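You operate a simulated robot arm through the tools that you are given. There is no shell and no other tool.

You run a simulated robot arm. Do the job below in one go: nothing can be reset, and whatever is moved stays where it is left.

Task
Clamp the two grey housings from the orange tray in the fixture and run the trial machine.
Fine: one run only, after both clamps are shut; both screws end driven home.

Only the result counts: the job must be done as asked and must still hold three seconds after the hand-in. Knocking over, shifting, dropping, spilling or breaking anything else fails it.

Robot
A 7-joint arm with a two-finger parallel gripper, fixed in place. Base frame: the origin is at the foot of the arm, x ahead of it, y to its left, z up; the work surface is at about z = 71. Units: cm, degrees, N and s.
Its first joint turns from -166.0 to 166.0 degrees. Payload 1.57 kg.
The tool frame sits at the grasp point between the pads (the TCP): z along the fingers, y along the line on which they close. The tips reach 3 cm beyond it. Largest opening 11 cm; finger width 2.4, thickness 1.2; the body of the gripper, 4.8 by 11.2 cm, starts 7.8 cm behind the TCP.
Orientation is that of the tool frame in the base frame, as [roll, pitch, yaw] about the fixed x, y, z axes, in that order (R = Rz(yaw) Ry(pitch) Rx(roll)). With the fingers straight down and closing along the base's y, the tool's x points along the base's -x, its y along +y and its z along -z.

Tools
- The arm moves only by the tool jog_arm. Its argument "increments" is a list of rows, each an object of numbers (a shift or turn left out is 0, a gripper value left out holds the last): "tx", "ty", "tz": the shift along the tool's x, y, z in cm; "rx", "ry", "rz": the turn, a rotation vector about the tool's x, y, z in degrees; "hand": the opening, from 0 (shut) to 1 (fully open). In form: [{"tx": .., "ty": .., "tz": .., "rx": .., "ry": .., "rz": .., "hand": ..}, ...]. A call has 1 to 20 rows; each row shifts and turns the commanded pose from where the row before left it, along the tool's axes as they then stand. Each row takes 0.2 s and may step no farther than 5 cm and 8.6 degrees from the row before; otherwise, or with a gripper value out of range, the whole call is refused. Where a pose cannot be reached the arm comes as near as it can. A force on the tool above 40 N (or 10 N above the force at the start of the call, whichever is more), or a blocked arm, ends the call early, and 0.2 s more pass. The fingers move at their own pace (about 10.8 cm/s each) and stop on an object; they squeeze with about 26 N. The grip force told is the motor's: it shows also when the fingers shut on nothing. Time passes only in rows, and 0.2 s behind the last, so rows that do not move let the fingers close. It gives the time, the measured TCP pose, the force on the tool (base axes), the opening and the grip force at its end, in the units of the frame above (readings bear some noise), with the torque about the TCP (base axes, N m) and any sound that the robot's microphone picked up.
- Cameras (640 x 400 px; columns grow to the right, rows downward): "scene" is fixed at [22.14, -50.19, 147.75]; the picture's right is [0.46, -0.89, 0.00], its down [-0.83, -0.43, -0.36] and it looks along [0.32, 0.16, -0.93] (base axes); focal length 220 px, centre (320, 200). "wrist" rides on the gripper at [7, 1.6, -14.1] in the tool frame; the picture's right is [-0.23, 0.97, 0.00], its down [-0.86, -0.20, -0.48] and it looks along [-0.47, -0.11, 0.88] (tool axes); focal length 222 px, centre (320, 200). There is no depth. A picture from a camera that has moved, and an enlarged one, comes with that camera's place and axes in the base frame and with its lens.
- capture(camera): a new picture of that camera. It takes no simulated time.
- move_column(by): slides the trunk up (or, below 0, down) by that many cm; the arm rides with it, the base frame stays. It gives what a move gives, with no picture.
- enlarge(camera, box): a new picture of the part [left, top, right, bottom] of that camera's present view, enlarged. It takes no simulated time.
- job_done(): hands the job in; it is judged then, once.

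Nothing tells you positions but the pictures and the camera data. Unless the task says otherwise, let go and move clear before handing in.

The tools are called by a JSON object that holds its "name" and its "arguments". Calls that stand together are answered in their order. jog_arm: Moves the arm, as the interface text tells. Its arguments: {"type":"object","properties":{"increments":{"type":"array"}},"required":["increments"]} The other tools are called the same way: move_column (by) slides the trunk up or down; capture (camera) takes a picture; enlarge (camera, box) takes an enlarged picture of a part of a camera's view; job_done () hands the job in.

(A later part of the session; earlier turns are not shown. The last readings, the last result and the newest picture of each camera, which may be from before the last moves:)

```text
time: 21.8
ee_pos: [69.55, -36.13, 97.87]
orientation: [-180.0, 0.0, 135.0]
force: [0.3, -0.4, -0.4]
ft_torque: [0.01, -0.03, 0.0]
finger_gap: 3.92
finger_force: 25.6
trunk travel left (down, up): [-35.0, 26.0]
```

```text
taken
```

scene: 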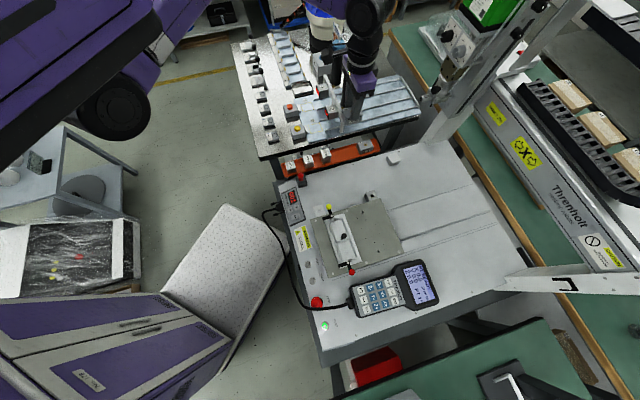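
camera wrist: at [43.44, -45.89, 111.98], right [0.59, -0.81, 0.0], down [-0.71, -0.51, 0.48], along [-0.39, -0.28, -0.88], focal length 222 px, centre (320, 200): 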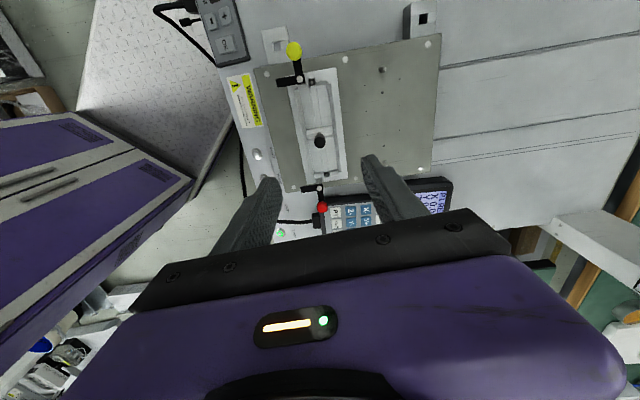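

The housing came up with the hand. Now I'll carry it to the yellow bay and rotate.

{"name": "jog_arm", "arguments": {"increments": [{"tx": 1.606, "ty": -3.648}, {"tx": 1.606, "ty": -3.648}, {"tx": 1.606, "ty": -3.648}, {"tx": 1.606, "ty": -3.648}, {"tx": 1.606, "ty": -3.648}, {"tx": 1.606, "ty": -3.648}, {"tx": 1.606, "ty": -3.648}, {"tx": 1.606, "ty": -3.648}, {}]}}

{"name": "jog_arm", "arguments": {"increments": [{"rz": -8.2}, {"rz": -8.2}, {"rz": -8.2}, {"rz": -8.2}, {"rz": -8.2}, {"rz": -8.2}, {"rz": -8.2}, {"rz": -8.2}, {"rz": -8.2}, {"rz": -8.2}, {"rz": -8.0}, {}]}}

{"name": "capture", "arguments": {"camera": "wrist"}}

{"name": "enlarge", "arguments": {"camera": "wrist", "box": [240, 60, 400, 220]}}

{"name": "enlarge", "arguments": {"camera": "scene", "box": [290, 170, 400, 290]}}

```text
time: 23.8
ee_pos: [39.79, -47.59, 97.87]
orientation: [-180.0, 0.0, 135.0]
force: [-0.1, -0.2, -1.0]
ft_torque: [-0.02, 0.01, -0.02]
finger_gap: 3.91
finger_force: 26.1
trunk travel left (down, up): [-35.0, 26.0]
```

```text
time: 26.4
ee_pos: [39.92, -47.48, 97.76]
orientation: [180.0, 0.0, -135.0]
force: [0.2, 0.5, -0.9]
ft_torque: [0.0, 0.01, 0.02]
finger_gap: 3.88
finger_force: 26.4
trunk travel left (down, up): [-35.0, 26.0]
```

```text
taken
camera wrist: at [33.96, -51.34, 111.88], right [-0.53, 0.85, 0.0], down [0.75, 0.46, 0.48], along [0.41, 0.25, -0.88], focal length 222 px, centre (320, 200)
```

wrist: 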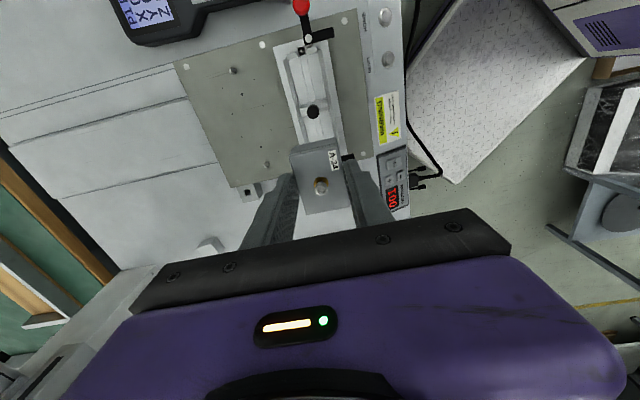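

```text
2.50 times, centred on (320, 140) of wrist
camera zoom: at [33.96, -51.34, 111.88], right [-0.53, 0.85, 0.0], down [0.75, 0.46, 0.48], along [0.41, 0.25, -0.88], focal length 555 px, centre (320, 350)
```

zoom: 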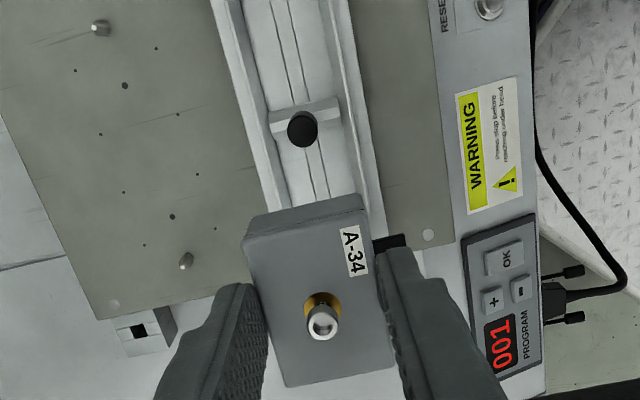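

```text
3.33 times, centred on (345, 230) of scene
camera zoom: at [22.14, -50.19, 147.75], right [0.46, -0.89, 0.0], down [-0.83, -0.43, -0.36], along [0.32, 0.16, -0.93], focal length 733 px, centre (237, 100)
```

zoom: 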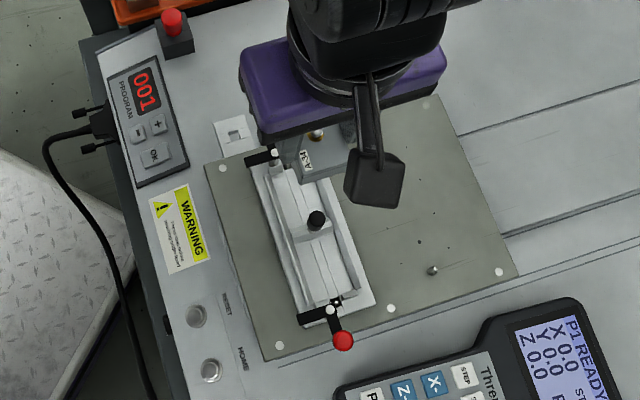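

The housing hangs square over the yellow bay at (61.8, -5.3) in machine coordinates. I'll apply the small shift, descend to just above the rails and check.

{"name": "jog_arm", "arguments": {"increments": [{"tx": 0.21, "ty": -0.08, "tz": 3}, {"tz": 4}, {"tz": 3.5}, {"tz": 2.5}, {}]}}

{"name": "enlarge", "arguments": {"camera": "wrist", "box": [220, 60, 420, 220]}}

{"name": "enlarge", "arguments": {"camera": "scene", "box": [310, 190, 370, 250]}}

```text
time: 27.6
ee_pos: [40.0, -47.84, 84.83]
orientation: [180.0, -0.1, -135.1]
force: [0.7, 0.7, -0.7]
ft_torque: [-0.02, 0.03, -0.01]
finger_gap: 3.9
finger_force: 25.6
trunk travel left (down, up): [-35.0, 26.0]
```

```text
2.50 times, centred on (320, 140) of wrist
camera zoom: at [34.02, -51.66, 98.94], right [-0.53, 0.85, 0.0], down [0.75, 0.46, 0.48], along [0.41, 0.25, -0.88], focal length 555 px, centre (320, 350)
```

zoom: 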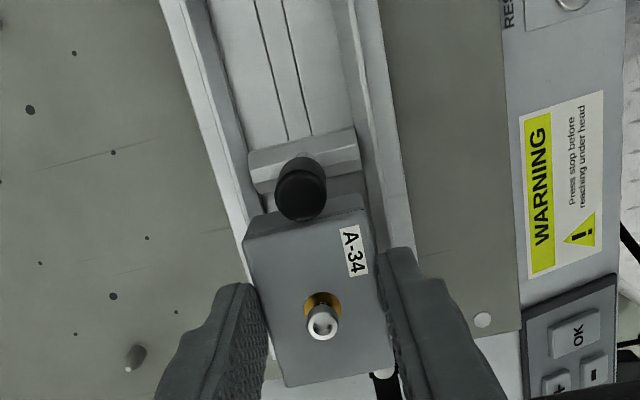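

```text
6.67 times, centred on (340, 220) of scene
camera zoom: at [22.14, -50.19, 147.75], right [0.46, -0.89, 0.0], down [-0.83, -0.43, -0.36], along [0.32, 0.16, -0.93], focal length 1467 px, centre (187, 67)
```

zoom: 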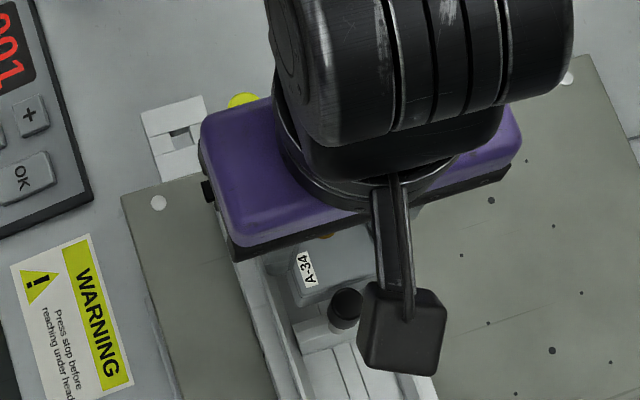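

The housing reads about 0.2 cm too far in +u relative to the nest. I'll correct it and lower slightly further to view the edges.

{"name": "jog_arm", "arguments": {"increments": [{"ty": 0.2}, {"tz": 1.0}, {"tz": 0.8}, {}]}}

{"name": "enlarge", "arguments": {"camera": "wrist", "box": [260, 120, 400, 220]}}

{"name": "enlarge", "arguments": {"camera": "scene", "box": [325, 215, 365, 250]}}

```text
time: 28.6
ee_pos: [39.75, -47.74, 83.05]
orientation: [180.0, -0.1, -135.0]
force: [-1.7, -2.4, 4.6]
ft_torque: [0.04, 0.03, 0.05]
finger_gap: 3.9
finger_force: 26.3
trunk travel left (down, up): [-35.0, 26.0]
```

```text
4.00 times, centred on (330, 170) of wrist
camera zoom: at [33.7, -51.49, 97.11], right [-0.53, 0.85, 0.0], down [0.75, 0.46, 0.48], along [0.41, 0.25, -0.88], focal length 888 px, centre (280, 320)
```

zoom: 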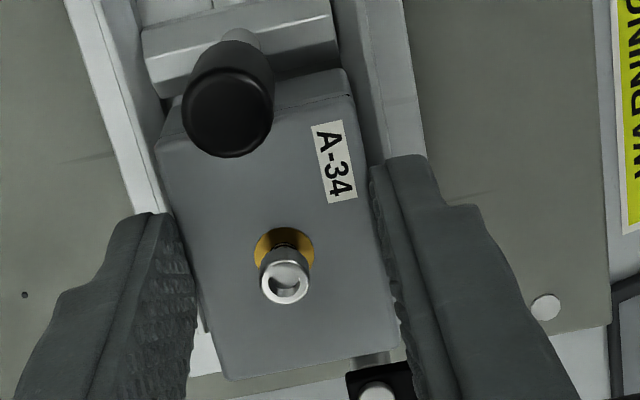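

```text
11.43 times, centred on (345, 232) of scene
camera zoom: at [22.14, -50.19, 147.75], right [0.46, -0.89, 0.0], down [-0.83, -0.43, -0.36], along [0.32, 0.16, -0.93], focal length 2514 px, centre (34, -171)
```

zoom: 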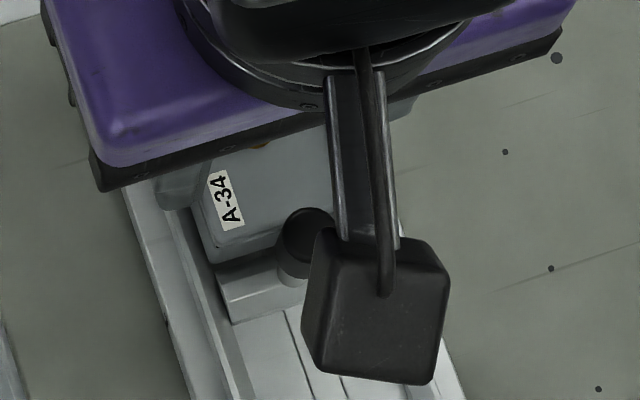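

There is light contact (about 4.6 N up and a nudge toward -v), which suggests the end-stop chamfers are guiding it. I'll ease it toward -v while lowering gently.

{"name": "jog_arm", "arguments": {"increments": [{"tx": 0.15}, {"tz": 0.3}, {}]}}

```text
time: 29.4
ee_pos: [39.56, -47.92, 82.68]
orientation: [-179.9, 0.0, -135.0]
force: [4.2, -2.3, 0.2]
ft_torque: [-0.17, -0.21, 0.09]
finger_gap: 3.89
finger_force: 26.1
trunk travel left (down, up): [-35.0, 26.0]
```

Now the -u rail is pushing lightly toward +u. I'll ease +u a little and continue down.

{"name": "jog_arm", "arguments": {"increments": [{"ty": -0.12}, {"tz": 0.3}, {}]}}

```text
time: 30.2
ee_pos: [39.63, -47.76, 82.43]
orientation: [180.0, 0.0, -135.0]
force: [3.3, -1.4, 0.4]
ft_torque: [-0.13, -0.07, 0.08]
finger_gap: 3.9
finger_force: 26.4
trunk travel left (down, up): [-35.0, 26.0]
```

{"name": "jog_arm", "arguments": {"increments": [{"ty": -0.05, "tz": 0.3}, {"tz": 0.3}, {}]}}

{"name": "enlarge", "arguments": {"camera": "wrist", "box": [260, 120, 400, 220]}}

```text
time: 31.0
ee_pos: [39.67, -47.89, 81.97]
orientation: [179.9, -0.1, -135.1]
force: [-3.6, 0.6, 19.2]
ft_torque: [0.01, 0.12, 0.07]
finger_gap: 3.91
finger_force: 25.5
trunk travel left (down, up): [-35.0, 26.0]
```

```text
4.00 times, centred on (330, 170) of wrist
camera zoom: at [33.61, -51.65, 95.99], right [-0.53, 0.85, 0.0], down [0.75, 0.46, 0.48], along [0.41, 0.25, -0.88], focal length 888 px, centre (280, 320)
```

zoom: 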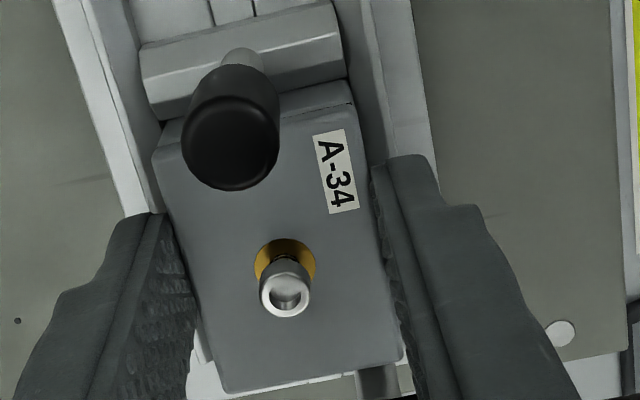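

19 N upward now, so it is either seated or something is touching. I'll zoom in around the rails, fingertips and housing edges.

{"name": "enlarge", "arguments": {"camera": "wrist", "box": [255, 120, 325, 220]}}

{"name": "enlarge", "arguments": {"camera": "wrist", "box": [310, 110, 390, 220]}}

{"name": "enlarge", "arguments": {"camera": "scene", "box": [325, 205, 365, 250]}}

{"name": "enlarge", "arguments": {"camera": "wrist", "box": [250, 0, 370, 130]}}

```text
4.00 times, centred on (290, 170) of wrist
camera zoom: at [33.61, -51.65, 95.99], right [-0.53, 0.85, 0.0], down [0.75, 0.46, 0.48], along [0.41, 0.25, -0.88], focal length 888 px, centre (440, 320)
```

zoom: 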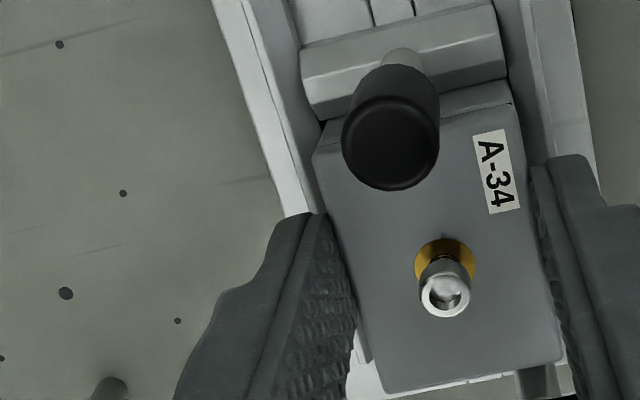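

```text
3.64 times, centred on (350, 165) of wrist
camera zoom: at [33.61, -51.65, 95.99], right [-0.53, 0.85, 0.0], down [0.75, 0.46, 0.48], along [0.41, 0.25, -0.88], focal length 808 px, centre (211, 327)
```

zoom: 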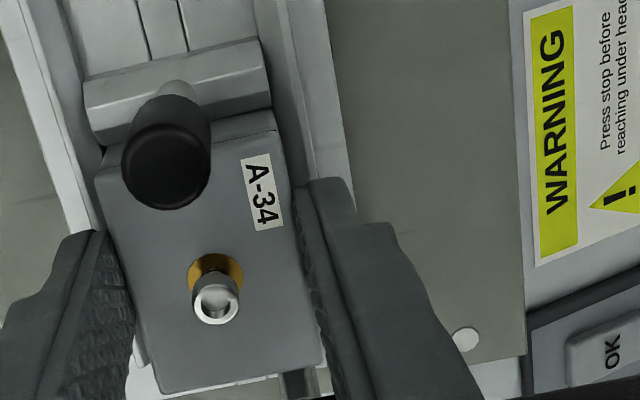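

```text
8.89 times, centred on (345, 228) of scene
camera zoom: at [22.14, -50.19, 147.75], right [0.46, -0.89, 0.0], down [-0.83, -0.43, -0.36], along [0.32, 0.16, -0.93], focal length 1956 px, centre (98, -44)
```

zoom: 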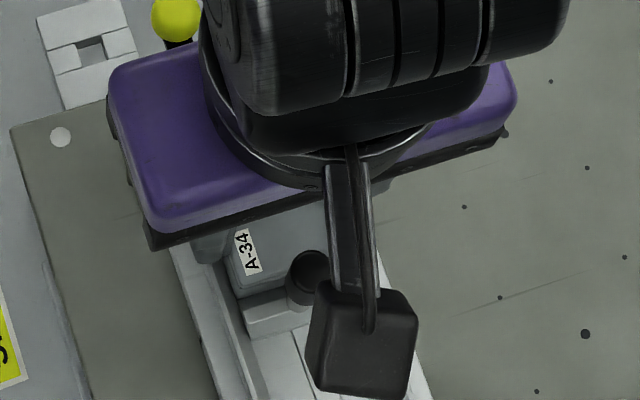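

```text
3.08 times, centred on (310, 65) of wrist
camera zoom: at [33.61, -51.65, 95.99], right [-0.53, 0.85, 0.0], down [0.75, 0.46, 0.48], along [0.41, 0.25, -0.88], focal length 684 px, centre (351, 615)
```

zoom: 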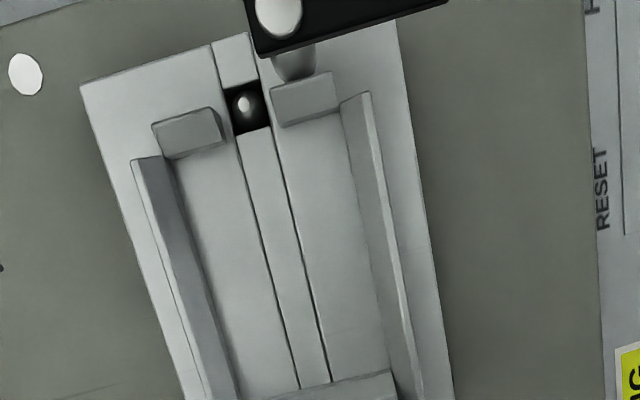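

The fingers are clear above the rails and the part looks level, so I read this as floor contact. I'll ease off the preload, open slightly and rise.

{"name": "jog_arm", "arguments": {"increments": [{"tz": -0.1}, {"hand": 0.45}, {}, {}, {"tz": -1}, {"tz": -2}, {"tz": -4}, {"tz": -3}, {}]}}

{"name": "enlarge", "arguments": {"camera": "wrist", "box": [240, 60, 400, 220]}}

```text
time: 33.0
ee_pos: [39.8, -47.71, 92.04]
orientation: [180.0, 0.0, -135.0]
force: [-0.6, -0.5, 0.3]
ft_torque: [-0.01, 0.0, -0.02]
finger_gap: 4.96
finger_force: 0.1
trunk travel left (down, up): [-35.0, 26.0]
```

```text
2.50 times, centred on (320, 140) of wrist
camera zoom: at [33.76, -51.5, 106.14], right [-0.53, 0.85, 0.0], down [0.75, 0.46, 0.48], along [0.41, 0.25, -0.88], focal length 555 px, centre (320, 350)
```

zoom: 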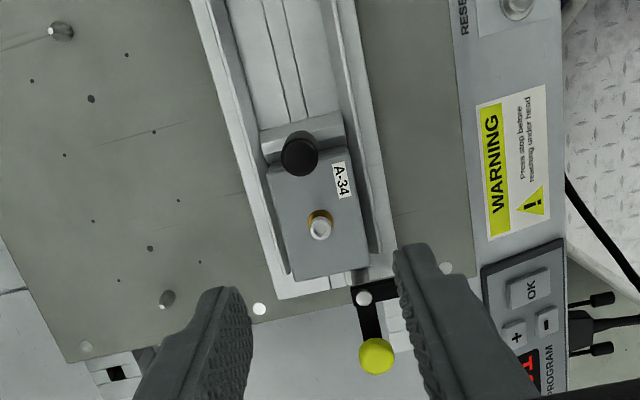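

A-34 sits between the rails. I'll zoom in to check that it lies flat on the floor.

{"name": "enlarge", "arguments": {"camera": "wrist", "box": [285, 100, 355, 185]}}

{"name": "enlarge", "arguments": {"camera": "scene", "box": [315, 200, 365, 250]}}

```text
4.71 times, centred on (320, 142) of wrist
camera zoom: at [33.76, -51.5, 106.14], right [-0.53, 0.85, 0.0], down [0.75, 0.46, 0.48], along [0.41, 0.25, -0.88], focal length 1045 px, centre (320, 471)
```

zoom: 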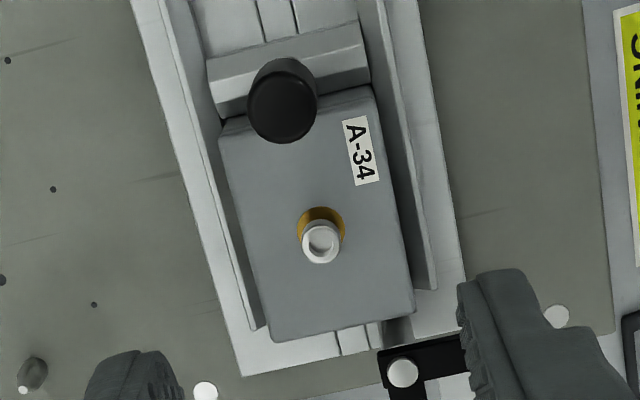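

```text
8.00 times, centred on (340, 225) of scene
camera zoom: at [22.14, -50.19, 147.75], right [0.46, -0.89, 0.0], down [-0.83, -0.43, -0.36], along [0.32, 0.16, -0.93], focal length 1760 px, centre (160, 0)
```

zoom: 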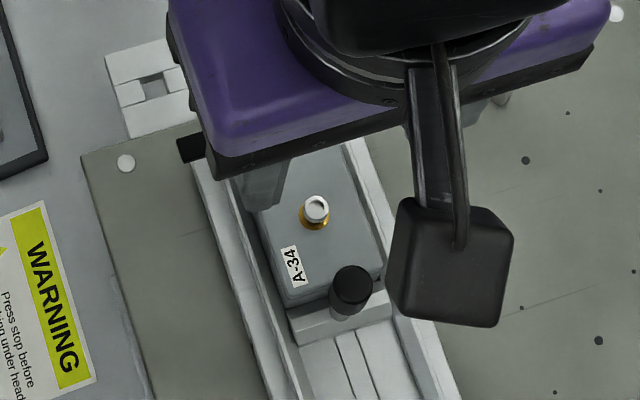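

A-34 looks level and central. Now I'll go back for A-52 by raising, turning back to yaw 135 and travelling over it.

{"name": "jog_arm", "arguments": {"increments": [{"tz": -3}, {"tz": -3}, {"rz": 8.2}, {"rz": 8.2}, {"rz": 8.2}, {"rz": 8.2}, {"rz": 8.2}, {"rz": 8.2}, {"rz": 8.2}, {"rz": 8.2}, {"rz": 8.2}, {"rz": 8.2}, {"rz": 8.0, "hand": 0.62}, {}]}}

{"name": "capture", "arguments": {"camera": "wrist"}}

{"name": "enlarge", "arguments": {"camera": "wrist", "box": [255, 60, 385, 200]}}

{"name": "enlarge", "arguments": {"camera": "scene", "box": [305, 190, 375, 260]}}

```text
time: 36.0
ee_pos: [39.64, -47.84, 97.87]
orientation: [-180.0, -0.1, 134.8]
force: [0.0, -0.4, 0.8]
ft_torque: [-0.01, -0.02, 0.02]
finger_gap: 6.83
finger_force: 0.2
trunk travel left (down, up): [-35.0, 26.0]
```

```text
taken
camera wrist: at [36.05, -41.79, 112.03], right [0.85, 0.53, 0.0], down [0.46, -0.75, 0.48], along [0.25, -0.41, -0.88], focal length 222 px, centre (320, 200)
```

wrist: 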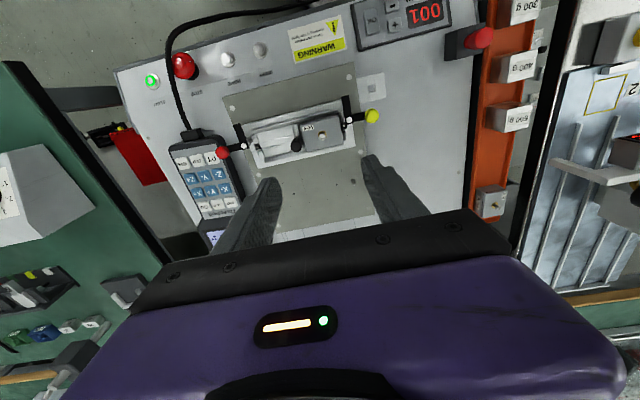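

```text
2.86 times, centred on (320, 130) of wrist
camera zoom: at [36.05, -41.79, 112.03], right [0.85, 0.53, 0.0], down [0.46, -0.75, 0.48], along [0.25, -0.41, -0.88], focal length 635 px, centre (320, 400)
```

zoom: 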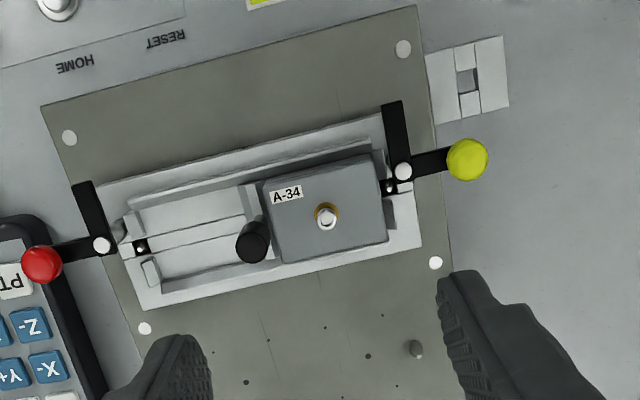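

```text
5.71 times, centred on (340, 225) of scene
camera zoom: at [22.14, -50.19, 147.75], right [0.46, -0.89, 0.0], down [-0.83, -0.43, -0.36], along [0.32, 0.16, -0.93], focal length 1257 px, centre (206, 57)
```

zoom: 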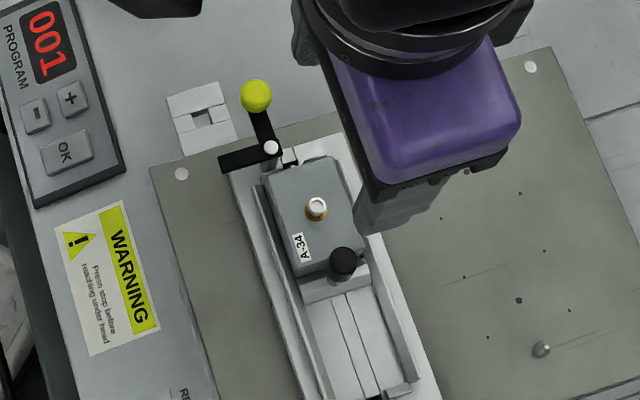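

A-34 is seated properly. Now moving to above A-52.

{"name": "jog_arm", "arguments": {"increments": [{"rz": -0.2, "tx": -2.35, "ty": 3.283}, {"tx": -2.35, "ty": 3.283}, {"tx": -2.35, "ty": 3.283}, {"tx": -2.35, "ty": 3.283}, {"tx": -2.35, "ty": 3.283}, {"tx": -2.35, "ty": 3.283}, {"tx": -2.35, "ty": 3.283}, {"tx": -2.35, "ty": 3.283}, {"tx": -2.35, "ty": 3.283}, {}]}}

{"name": "capture", "arguments": {"camera": "wrist"}}

{"name": "capture", "arguments": {"camera": "scene"}}

```text
time: 38.2
ee_pos: [75.86, -41.61, 97.8]
orientation: [179.9, 0.0, 135.1]
force: [-0.3, -0.2, 0.3]
ft_torque: [0.0, 0.01, -0.03]
finger_gap: 6.79
finger_force: 0.1
trunk travel left (down, up): [-35.0, 26.0]
```

```text
taken
camera wrist: at [72.04, -35.63, 111.87], right [0.85, 0.53, 0.0], down [0.47, -0.74, 0.48], along [0.25, -0.41, -0.88], focal length 222 px, centre (320, 200)
```

wrist: 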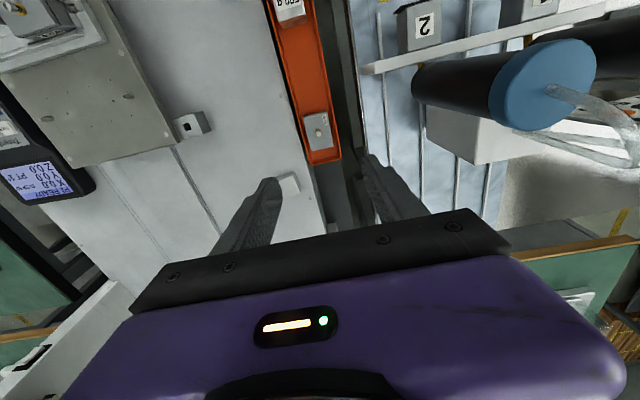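

```text
taken
```

scene: 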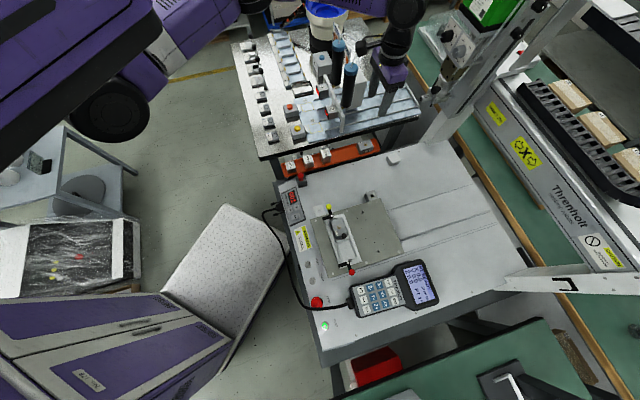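

The tall handle stays about 10 cm clear of the hand. I'll descend to z about 84 over A-52 and measure.

{"name": "jog_arm", "arguments": {"increments": [{"tz": 4}, {"tz": 4}, {"tz": 3}, {"tz": 3}, {}]}}

{"name": "enlarge", "arguments": {"camera": "wrist", "box": [240, 80, 400, 230]}}

{"name": "enlarge", "arguments": {"camera": "scene", "box": [315, 50, 435, 170]}}

```text
time: 39.4
ee_pos: [75.58, -41.73, 83.94]
orientation: [180.0, 0.0, 135.1]
force: [0.1, -0.2, 0.3]
ft_torque: [0.01, -0.01, 0.02]
finger_gap: 6.81
finger_force: 0.1
trunk travel left (down, up): [-35.0, 26.0]
```

```text
2.67 times, centred on (320, 155) of wrist
camera zoom: at [71.82, -35.71, 98.07], right [0.85, 0.53, 0.0], down [0.47, -0.74, 0.48], along [0.25, -0.41, -0.88], focal length 592 px, centre (320, 320)
```

zoom: 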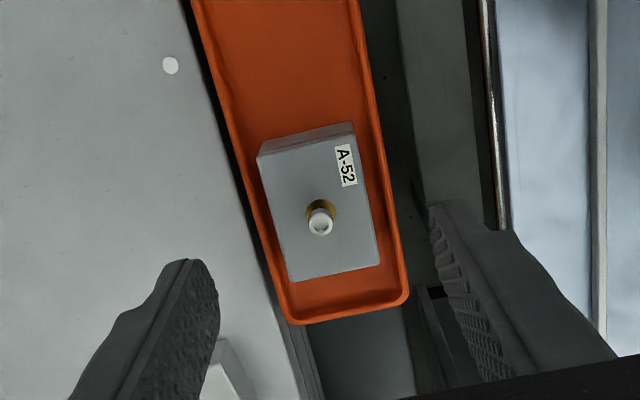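

```text
3.33 times, centred on (375, 110) of scene
camera zoom: at [22.14, -50.19, 147.75], right [0.46, -0.89, 0.0], down [-0.83, -0.43, -0.36], along [0.32, 0.16, -0.93], focal length 733 px, centre (137, 500)
```

zoom: 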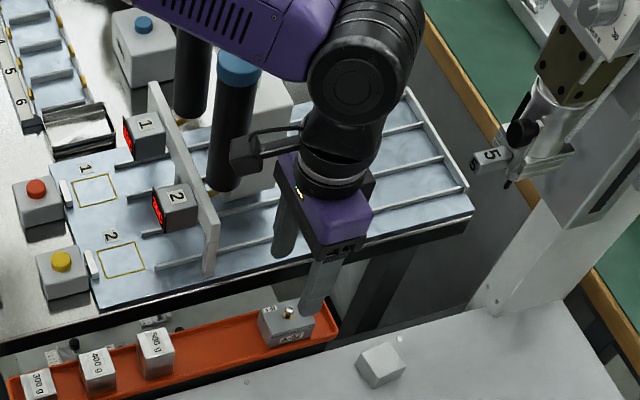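

A-52's centre reads u 83.35, v 23.8. I'll shift about 0.35 cm, descend and grip as before.

{"name": "jog_arm", "arguments": {"increments": [{"tx": -0.35, "ty": -0.1, "tz": 2}, {"tz": 2}, {"tz": 1.5}, {"tz": 1.0}, {}, {"hand": 0.2}, {}, {}, {}]}}

{"name": "enlarge", "arguments": {"camera": "wrist", "box": [220, 80, 420, 240]}}

```text
time: 41.4
ee_pos: [75.7, -42.02, 77.41]
orientation: [180.0, 0.1, 135.1]
force: [0.3, -0.6, 0.3]
ft_torque: [0.01, 0.02, 0.02]
finger_gap: 3.89
finger_force: 25.9
trunk travel left (down, up): [-35.0, 26.0]
```

```text
2.50 times, centred on (320, 160) of wrist
camera zoom: at [71.98, -36.02, 91.54], right [0.85, 0.53, 0.0], down [0.47, -0.74, 0.48], along [0.25, -0.41, -0.88], focal length 555 px, centre (320, 300)
```

zoom: 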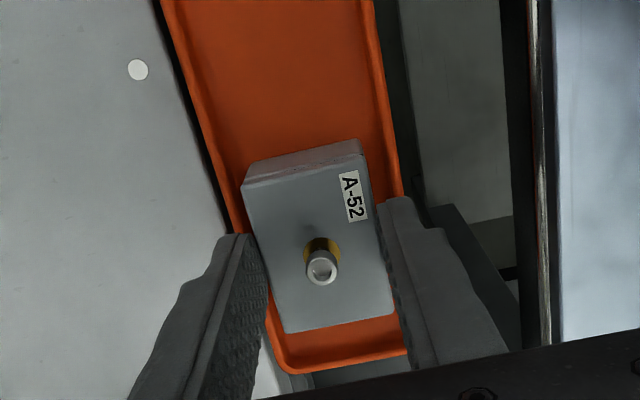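

A-52 is gripped the same way. I'll lift, carry it to the red bay and rotate -90°.

{"name": "jog_arm", "arguments": {"increments": [{"tz": -1}, {"tz": -2}, {"tz": -4}, {"tz": -4}, {"tz": -4}, {"tz": -4}, {"tz": -1.5}, {}]}}

{"name": "jog_arm", "arguments": {"increments": [{"tx": 2.136, "ty": -3.676}, {"tx": 2.136, "ty": -3.676}, {"tx": 2.136, "ty": -3.676}, {"tx": 2.136, "ty": -3.676}, {"tx": 2.136, "ty": -3.676}, {"tx": 2.136, "ty": -3.676}, {"tx": 2.136, "ty": -3.676}, {"tx": 2.136, "ty": -3.676}, {"tx": 2.136, "ty": -3.676}, {"tx": 2.136, "ty": -3.676}, {}]}}

{"name": "jog_arm", "arguments": {"increments": [{"rz": -8.2}, {"rz": -8.2}, {"rz": -8.2}, {"rz": -8.2}, {"rz": -8.2}, {"rz": -8.2}, {"rz": -8.2}, {"rz": -8.2}, {"rz": -8.2}, {"rz": -8.2}, {"rz": -8.0}, {}, {}]}}

{"name": "capture", "arguments": {"camera": "wrist"}}

{"name": "enlarge", "arguments": {"camera": "wrist", "box": [240, 60, 400, 220]}}

{"name": "capture", "arguments": {"camera": "scene"}}

```text
time: 43.2
ee_pos: [75.6, -42.13, 98.15]
orientation: [-180.0, 0.0, 135.1]
force: [-0.3, 0.0, -0.6]
ft_torque: [-0.04, 0.0, 0.02]
finger_gap: 3.91
finger_force: 25.5
trunk travel left (down, up): [-35.0, 26.0]
```

```text
time: 45.6
ee_pos: [34.41, -53.2, 98.0]
orientation: [-180.0, 0.0, 135.2]
force: [-0.6, 0.1, 0.7]
ft_torque: [0.01, 0.01, -0.02]
finger_gap: 3.87
finger_force: 26.4
trunk travel left (down, up): [-35.0, 26.0]
```

```text
time: 48.4
ee_pos: [34.55, -53.1, 98.0]
orientation: [-180.0, -0.1, -134.8]
force: [0.1, 0.4, -1.2]
ft_torque: [-0.01, -0.01, -0.04]
finger_gap: 3.9
finger_force: 25.5
trunk travel left (down, up): [-35.0, 26.0]
```

```text
taken
camera wrist: at [28.55, -57.0, 112.06], right [-0.53, 0.85, 0.0], down [0.74, 0.47, 0.48], along [0.41, 0.25, -0.88], focal length 222 px, centre (320, 200)
```

wrist: 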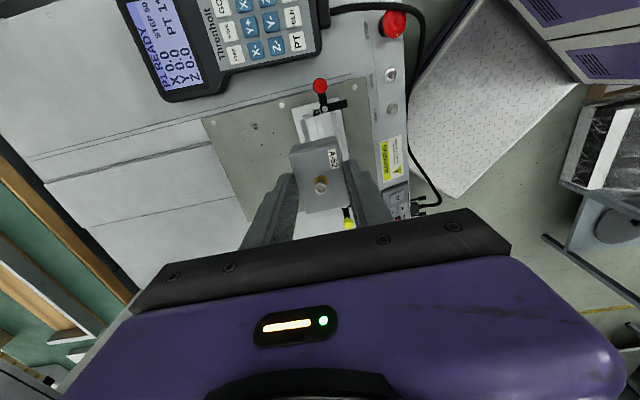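

```text
2.50 times, centred on (320, 140) of wrist
camera zoom: at [28.55, -57.0, 112.06], right [-0.53, 0.85, 0.0], down [0.74, 0.47, 0.48], along [0.41, 0.25, -0.88], focal length 555 px, centre (320, 350)
```

zoom: 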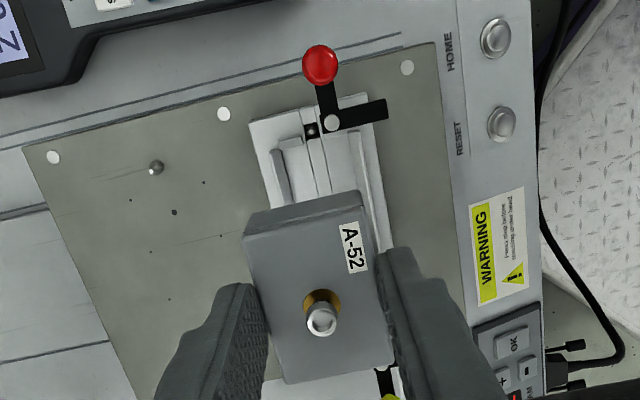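

```text
taken
```

scene: 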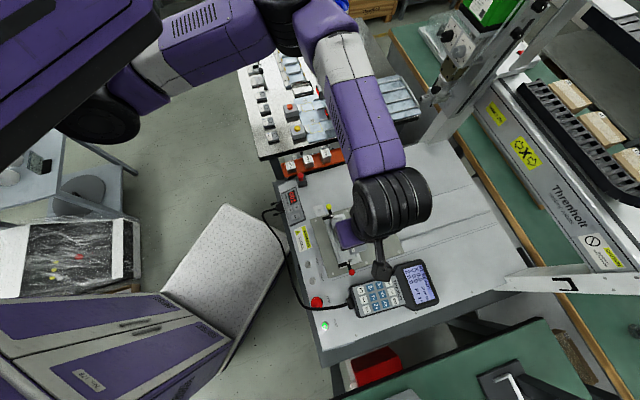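

A-52 is over the red bay. Small corrections, then down to just above the rails.

{"name": "jog_arm", "arguments": {"increments": [{"rz": 0.2, "tx": -0.15, "ty": 0.06, "tz": 3}, {"tz": 4}, {"tz": 3.5}, {"tz": 2.6}, {}]}}

{"name": "enlarge", "arguments": {"camera": "wrist", "box": [240, 70, 400, 220]}}

{"name": "enlarge", "arguments": {"camera": "scene", "box": [315, 210, 375, 270]}}

```text
time: 49.6
ee_pos: [34.53, -52.83, 84.91]
orientation: [-180.0, -0.1, -135.2]
force: [-0.2, -0.1, -0.5]
ft_torque: [-0.04, 0.04, 0.01]
finger_gap: 3.89
finger_force: 26.5
trunk travel left (down, up): [-35.0, 26.0]
```

```text
2.67 times, centred on (320, 145) of wrist
camera zoom: at [28.62, -56.65, 98.94], right [-0.53, 0.85, 0.0], down [0.75, 0.46, 0.48], along [0.41, 0.25, -0.88], focal length 592 px, centre (320, 347)
```

zoom: 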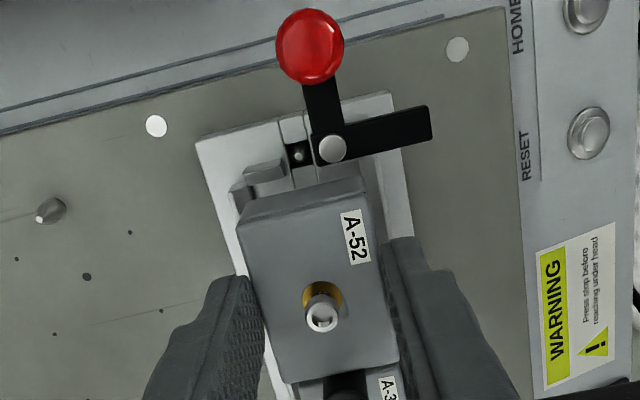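

```text
6.67 times, centred on (345, 240) of scene
camera zoom: at [22.14, -50.19, 147.75], right [0.46, -0.89, 0.0], down [-0.83, -0.43, -0.36], along [0.32, 0.16, -0.93], focal length 1467 px, centre (153, -67)
```

zoom: 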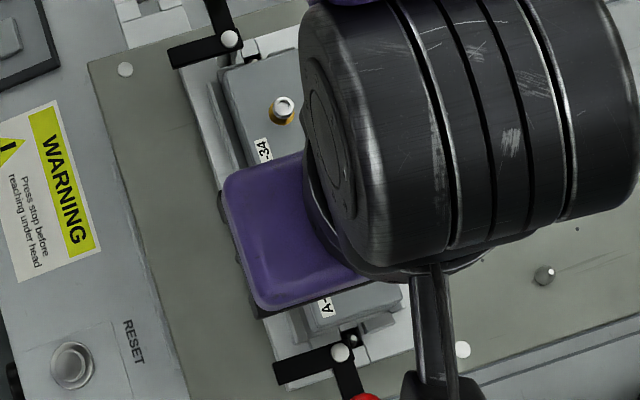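

Vision puts the part about 0.15 cm too far toward -v, with u good. I'll correct and lower gently while watching forces.

{"name": "jog_arm", "arguments": {"increments": [{"tx": -0.15, "tz": 0.8}, {"tz": 0.6}, {"tz": 0.4}, {}]}}

```text
time: 50.6
ee_pos: [34.66, -52.86, 83.01]
orientation: [180.0, 0.0, -135.1]
force: [-1.5, -1.4, 4.8]
ft_torque: [0.08, 0.03, 0.03]
finger_gap: 3.9
finger_force: 25.6
trunk travel left (down, up): [-35.0, 26.0]
```

Similar contact as before, with a push toward -v. I'll shift back slightly toward -v and continue.

{"name": "jog_arm", "arguments": {"increments": [{"tx": 0.15}, {"tz": 0.3}, {}]}}

```text
time: 51.4
ee_pos: [34.58, -52.87, 82.56]
orientation: [180.0, 0.1, -135.1]
force: [0.6, 0.8, -0.3]
ft_torque: [0.01, -0.03, -0.02]
finger_gap: 3.87
finger_force: 26.0
trunk travel left (down, up): [-35.0, 26.0]
```

{"name": "jog_arm", "arguments": {"increments": [{"tz": 0.3}, {"tz": 0.2}, {}]}}

```text
time: 52.2
ee_pos: [34.71, -53.08, 82.31]
orientation: [179.9, -0.1, -135.2]
force: [0.3, 7.7, 19.4]
ft_torque: [0.27, -0.02, 0.03]
finger_gap: 3.9
finger_force: 25.8
trunk travel left (down, up): [-35.0, 26.0]
```

There's some lateral push (-u and +v), so it's riding a chamfer about 0.3 cm above seated height. I'll ease in that direction and lower again.

{"name": "jog_arm", "arguments": {"increments": [{"tz": -0.15}, {"tx": -0.08, "ty": 0.12}, {"tz": 0.15}, {}]}}

```text
time: 53.2
ee_pos: [34.58, -52.88, 82.3]
orientation: [180.0, -0.2, -135.2]
force: [-1.4, -3.1, 13.1]
ft_torque: [-0.15, -0.03, -0.03]
finger_gap: 3.91
finger_force: 25.9
trunk travel left (down, up): [-35.0, 26.0]
```

Still about 0.35 cm above the expected seat height. Let me look before pressing further.

{"name": "enlarge", "arguments": {"camera": "wrist", "box": [250, 90, 400, 230]}}

{"name": "enlarge", "arguments": {"camera": "scene", "box": [325, 225, 365, 270]}}

```text
2.86 times, centred on (325, 160) of wrist
camera zoom: at [28.62, -56.71, 96.39], right [-0.53, 0.85, 0.0], down [0.75, 0.46, 0.48], along [0.41, 0.25, -0.88], focal length 635 px, centre (306, 314)
```

zoom: 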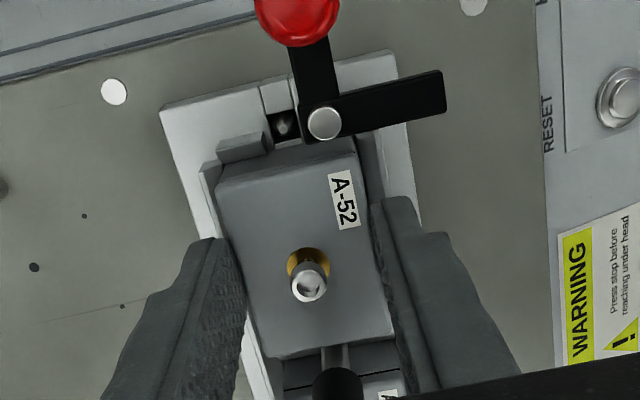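

```text
8.89 times, centred on (345, 248) of scene
camera zoom: at [22.14, -50.19, 147.75], right [0.46, -0.89, 0.0], down [-0.83, -0.43, -0.36], along [0.32, 0.16, -0.93], focal length 1956 px, centre (98, -222)
```

zoom: 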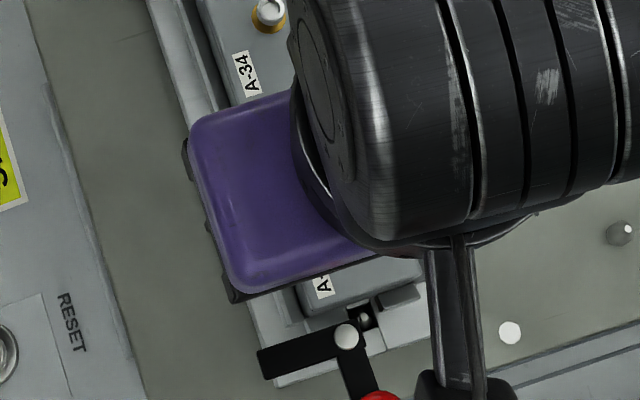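

It looks aligned and nearly in. I'll press a touch further.

{"name": "jog_arm", "arguments": {"increments": [{"tx": 0.05, "tz": 0.15}, {"tz": 0.1}, {}]}}

```text
time: 54.0
ee_pos: [34.65, -53.06, 82.09]
orientation: [-179.9, -0.1, -135.0]
force: [1.6, -3.7, 20.7]
ft_torque: [-0.08, -0.1, 0.03]
finger_gap: 3.89
finger_force: 26.1
trunk travel left (down, up): [-35.0, 26.0]
```

Height and force now match the A-34 seating. Releasing and rising.

{"name": "jog_arm", "arguments": {"increments": [{"tz": -0.1}, {"hand": 0.45}, {}, {}, {"tz": -1}, {"tz": -2}, {"tz": -4}, {"tz": -4}, {}]}}

{"name": "enlarge", "arguments": {"camera": "wrist", "box": [250, 40, 390, 210]}}

```text
time: 56.0
ee_pos: [34.66, -53.03, 92.99]
orientation: [-180.0, 0.0, -135.1]
force: [-0.1, 0.0, -0.8]
ft_torque: [-0.02, 0.02, 0.03]
finger_gap: 4.92
finger_force: 0.1
trunk travel left (down, up): [-35.0, 26.0]
```

```text
2.35 times, centred on (320, 125) of wrist
camera zoom: at [28.58, -56.76, 107.11], right [-0.53, 0.85, 0.0], down [0.75, 0.46, 0.48], along [0.41, 0.25, -0.88], focal length 523 px, centre (320, 376)
```

zoom: 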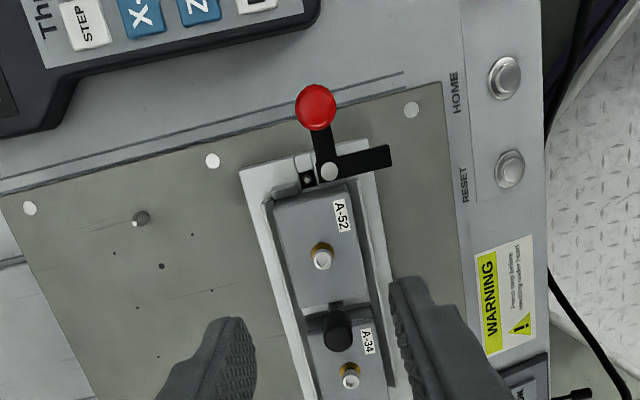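

Both housings are in their bays. For the yellow clamp I'll grip its knob lightly and swing it along its arc, so I'll first turn to yaw 270 above the knob and take a look.

{"name": "jog_arm", "arguments": {"increments": [{"tz": -2, "rz": -7.5, "hand": 0.3}, {"rz": -7.5}, {"rz": -7.5}, {"rz": -7.5}, {"rz": -7.5}, {"rz": -7.5}, {"tx": -2.78, "ty": -2.335}, {"tx": -2.78, "ty": -2.335}, {"tx": -2.78, "ty": -2.335}, {"tx": -2.78, "ty": -2.335}, {}]}}

{"name": "capture", "arguments": {"camera": "wrist"}}

{"name": "enlarge", "arguments": {"camera": "wrist", "box": [240, 60, 400, 220]}}

{"name": "enlarge", "arguments": {"camera": "scene", "box": [310, 190, 370, 280]}}

```text
time: 58.4
ee_pos: [43.88, -41.79, 95.04]
orientation: [179.9, 0.0, -90.1]
force: [-0.5, 0.7, 0.7]
ft_torque: [-0.04, 0.01, 0.02]
finger_gap: 3.32
finger_force: 0.0
trunk travel left (down, up): [-35.0, 26.0]
```

```text
taken
camera wrist: at [42.32, -48.76, 109.1], right [-0.97, 0.23, 0.0], down [0.2, 0.85, 0.48], along [0.11, 0.47, -0.88], focal length 222 px, centre (320, 200)
```

wrist: 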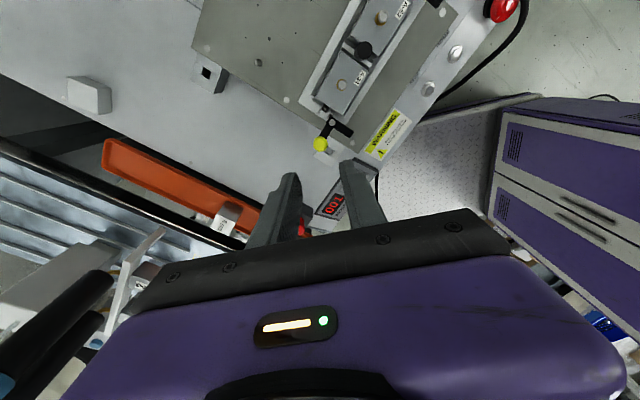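

```text
2.50 times, centred on (320, 140) of wrist
camera zoom: at [42.32, -48.76, 109.1], right [-0.97, 0.23, 0.0], down [0.2, 0.85, 0.48], along [0.11, 0.47, -0.88], focal length 555 px, centre (320, 350)
```

zoom: 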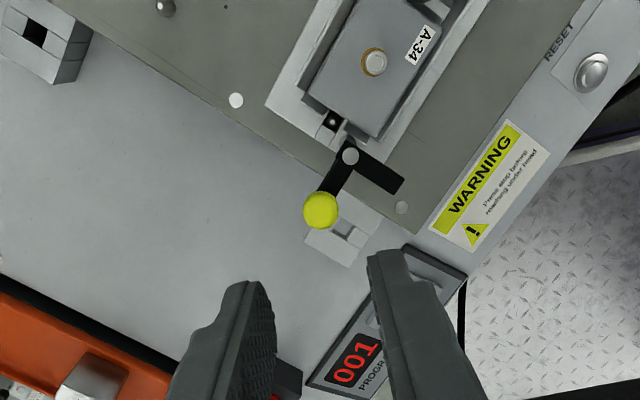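

```text
4.44 times, centred on (340, 235) of scene
camera zoom: at [22.14, -50.19, 147.75], right [0.46, -0.89, 0.0], down [-0.83, -0.43, -0.36], along [0.32, 0.16, -0.93], focal length 978 px, centre (231, 44)
```

zoom: 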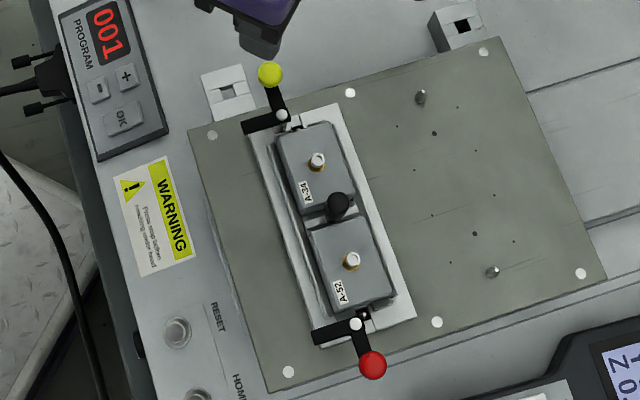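

The knob is within 1 mm of the hand axis at about (43.9,-41.95,82). I'll descend to put the fingertips around the knob but above the lever.

{"name": "jog_arm", "arguments": {"increments": [{"tz": 4}, {"tz": 3}, {"tz": 2}, {"tz": 1.6}, {}]}}

{"name": "enlarge", "arguments": {"camera": "wrist", "box": [240, 100, 400, 240]}}

{"name": "enlarge", "arguments": {"camera": "scene", "box": [310, 180, 360, 230]}}

```text
time: 59.6
ee_pos: [43.98, -41.82, 84.23]
orientation: [179.9, 0.0, -90.1]
force: [0.4, 0.3, 0.1]
ft_torque: [-0.03, 0.04, -0.01]
finger_gap: 3.28
finger_force: 0.0
trunk travel left (down, up): [-35.0, 26.0]
```

```text
2.86 times, centred on (320, 170) of wrist
camera zoom: at [42.49, -48.73, 98.36], right [-0.97, 0.23, 0.0], down [0.2, 0.85, 0.48], along [0.11, 0.47, -0.88], focal length 635 px, centre (320, 286)
```

zoom: 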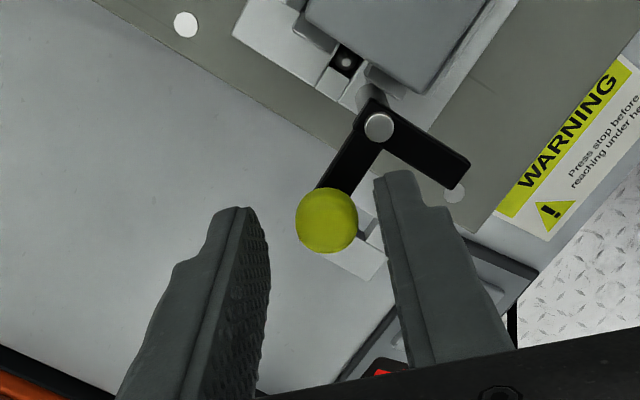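

```text
8.00 times, centred on (335, 205) of scene
camera zoom: at [22.14, -50.19, 147.75], right [0.46, -0.89, 0.0], down [-0.83, -0.43, -0.36], along [0.32, 0.16, -0.93], focal length 1760 px, centre (200, 160)
```

zoom: 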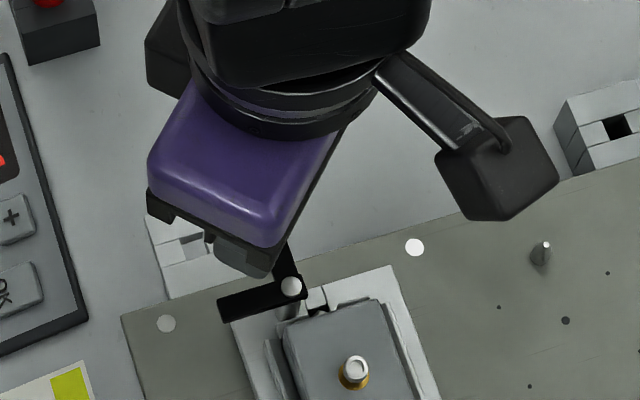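

The knob is between the pads. I'll close on it gently and swing it through 90° about the pin, toward the front.

{"name": "jog_arm", "arguments": {"increments": [{"tx": 0.15}, {"hand": 0.1}, {}, {}]}}

```text
time: 60.6
ee_pos: [43.83, -41.94, 84.33]
orientation: [180.0, 0.0, -90.1]
force: [-7.1, -2.0, 0.4]
ft_torque: [-0.03, 0.17, -0.03]
finger_gap: 1.68
finger_force: 25.7
trunk travel left (down, up): [-35.0, 26.0]
```

Knob gripped at 1.68 cm. Starting the swing in small steps.

{"name": "jog_arm", "arguments": {"increments": [{"tx": -0.449, "ty": 0.56}, {"tx": -0.289, "ty": 0.658}, {}]}}

{"name": "enlarge", "arguments": {"camera": "wrist", "box": [240, 100, 400, 240]}}

```text
time: 61.4
ee_pos: [42.71, -41.17, 84.34]
orientation: [-179.9, 0.2, -90.1]
force: [4.1, 6.5, -0.2]
ft_torque: [0.57, -0.27, 0.02]
finger_gap: 1.67
finger_force: 26.2
trunk travel left (down, up): [-35.0, 26.0]
```

```text
2.86 times, centred on (320, 170) of wrist
camera zoom: at [41.22, -48.12, 98.46], right [-0.97, 0.23, 0.0], down [0.2, 0.85, 0.48], along [0.11, 0.47, -0.88], focal length 635 px, centre (320, 286)
```

zoom: 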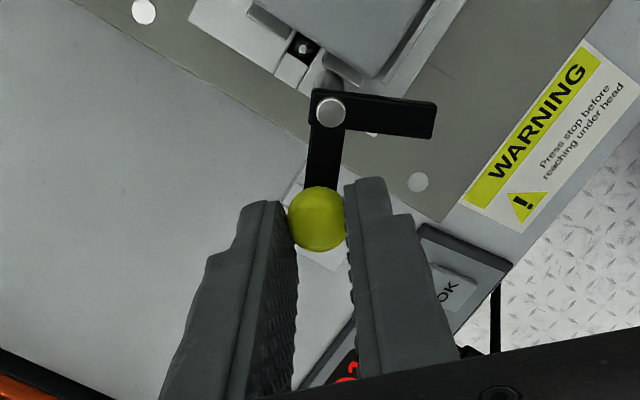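

The lever rotates about the pin as expected. Continuing the arc.

{"name": "jog_arm", "arguments": {"increments": [{"tx": -0.108, "ty": 0.709}, {"tx": 0.078, "ty": 0.714}, {}]}}

{"name": "enlarge", "arguments": {"camera": "wrist", "box": [240, 90, 400, 230]}}

```text
time: 62.2
ee_pos: [41.21, -41.41, 84.68]
orientation: [179.8, -0.1, -90.1]
force: [-1.7, -0.3, 0.6]
ft_torque: [0.0, -0.02, -0.07]
finger_gap: 1.72
finger_force: 25.8
trunk travel left (down, up): [-35.0, 26.0]
```

```text
2.86 times, centred on (320, 160) of wrist
camera zoom: at [39.71, -48.24, 98.68], right [-0.97, 0.23, 0.0], down [0.2, 0.86, 0.48], along [0.11, 0.46, -0.88], focal length 635 px, centre (320, 314)
```

zoom: 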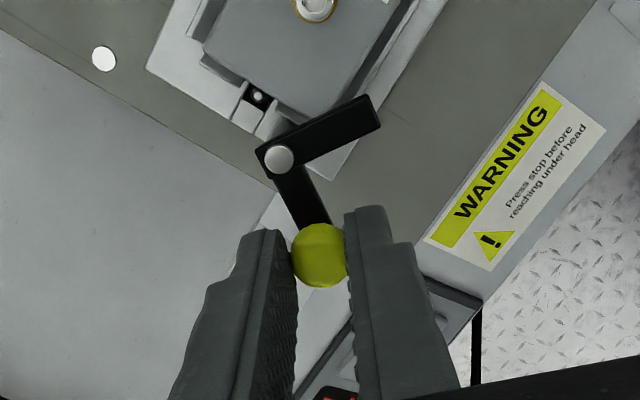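

The bar now passes over the nest edge toward the housing. I'll continue to the shut position.

{"name": "jog_arm", "arguments": {"increments": [{"tx": 0.261, "ty": 0.669}, {"tx": 0.425, "ty": 0.578}, {}]}}

{"name": "enlarge", "arguments": {"camera": "wrist", "box": [240, 90, 400, 230]}}

{"name": "enlarge", "arguments": {"camera": "scene", "box": [310, 190, 370, 250]}}

```text
time: 63.0
ee_pos: [40.07, -41.95, 84.45]
orientation: [179.9, -0.1, -90.1]
force: [0.7, 0.2, -0.2]
ft_torque: [-0.21, 0.08, -0.01]
finger_gap: 1.68
finger_force: 25.9
trunk travel left (down, up): [-35.0, 26.0]
```

```text
2.86 times, centred on (320, 160) of wrist
camera zoom: at [38.46, -48.86, 98.6], right [-0.97, 0.23, 0.0], down [0.2, 0.85, 0.48], along [0.11, 0.47, -0.88], focal length 635 px, centre (320, 314)
```

zoom: 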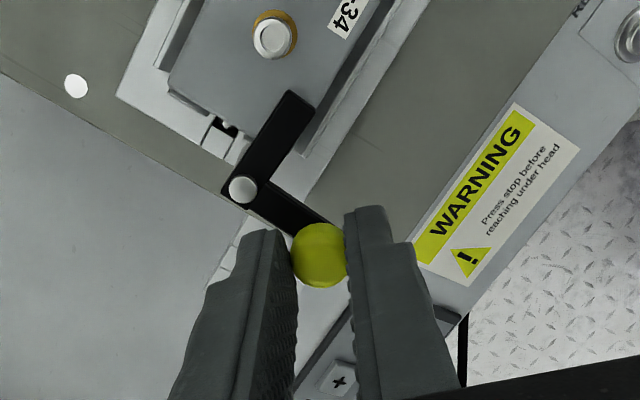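

```text
6.67 times, centred on (340, 220) of scene
camera zoom: at [22.14, -50.19, 147.75], right [0.46, -0.89, 0.0], down [-0.83, -0.43, -0.36], along [0.32, 0.16, -0.93], focal length 1467 px, centre (187, 67)
```

zoom: 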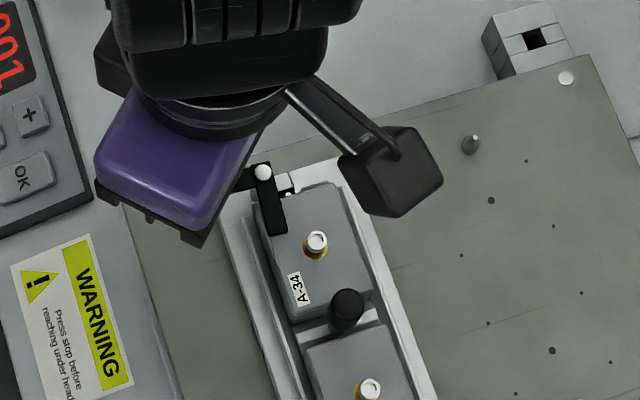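

The bar now lies over A-34, parallel to the nest. I'll nudge about 4° further to see whether there's a hard stop.

{"name": "jog_arm", "arguments": {"increments": [{"tx": 0.14, "ty": 0.13}, {}]}}

```text
time: 63.6
ee_pos: [39.93, -41.97, 84.54]
orientation: [-179.9, 0.0, -90.0]
force: [1.1, 2.4, 0.1]
ft_torque: [0.03, -0.06, 0.07]
finger_gap: 1.69
finger_force: 26.0
trunk travel left (down, up): [-35.0, 26.0]
```

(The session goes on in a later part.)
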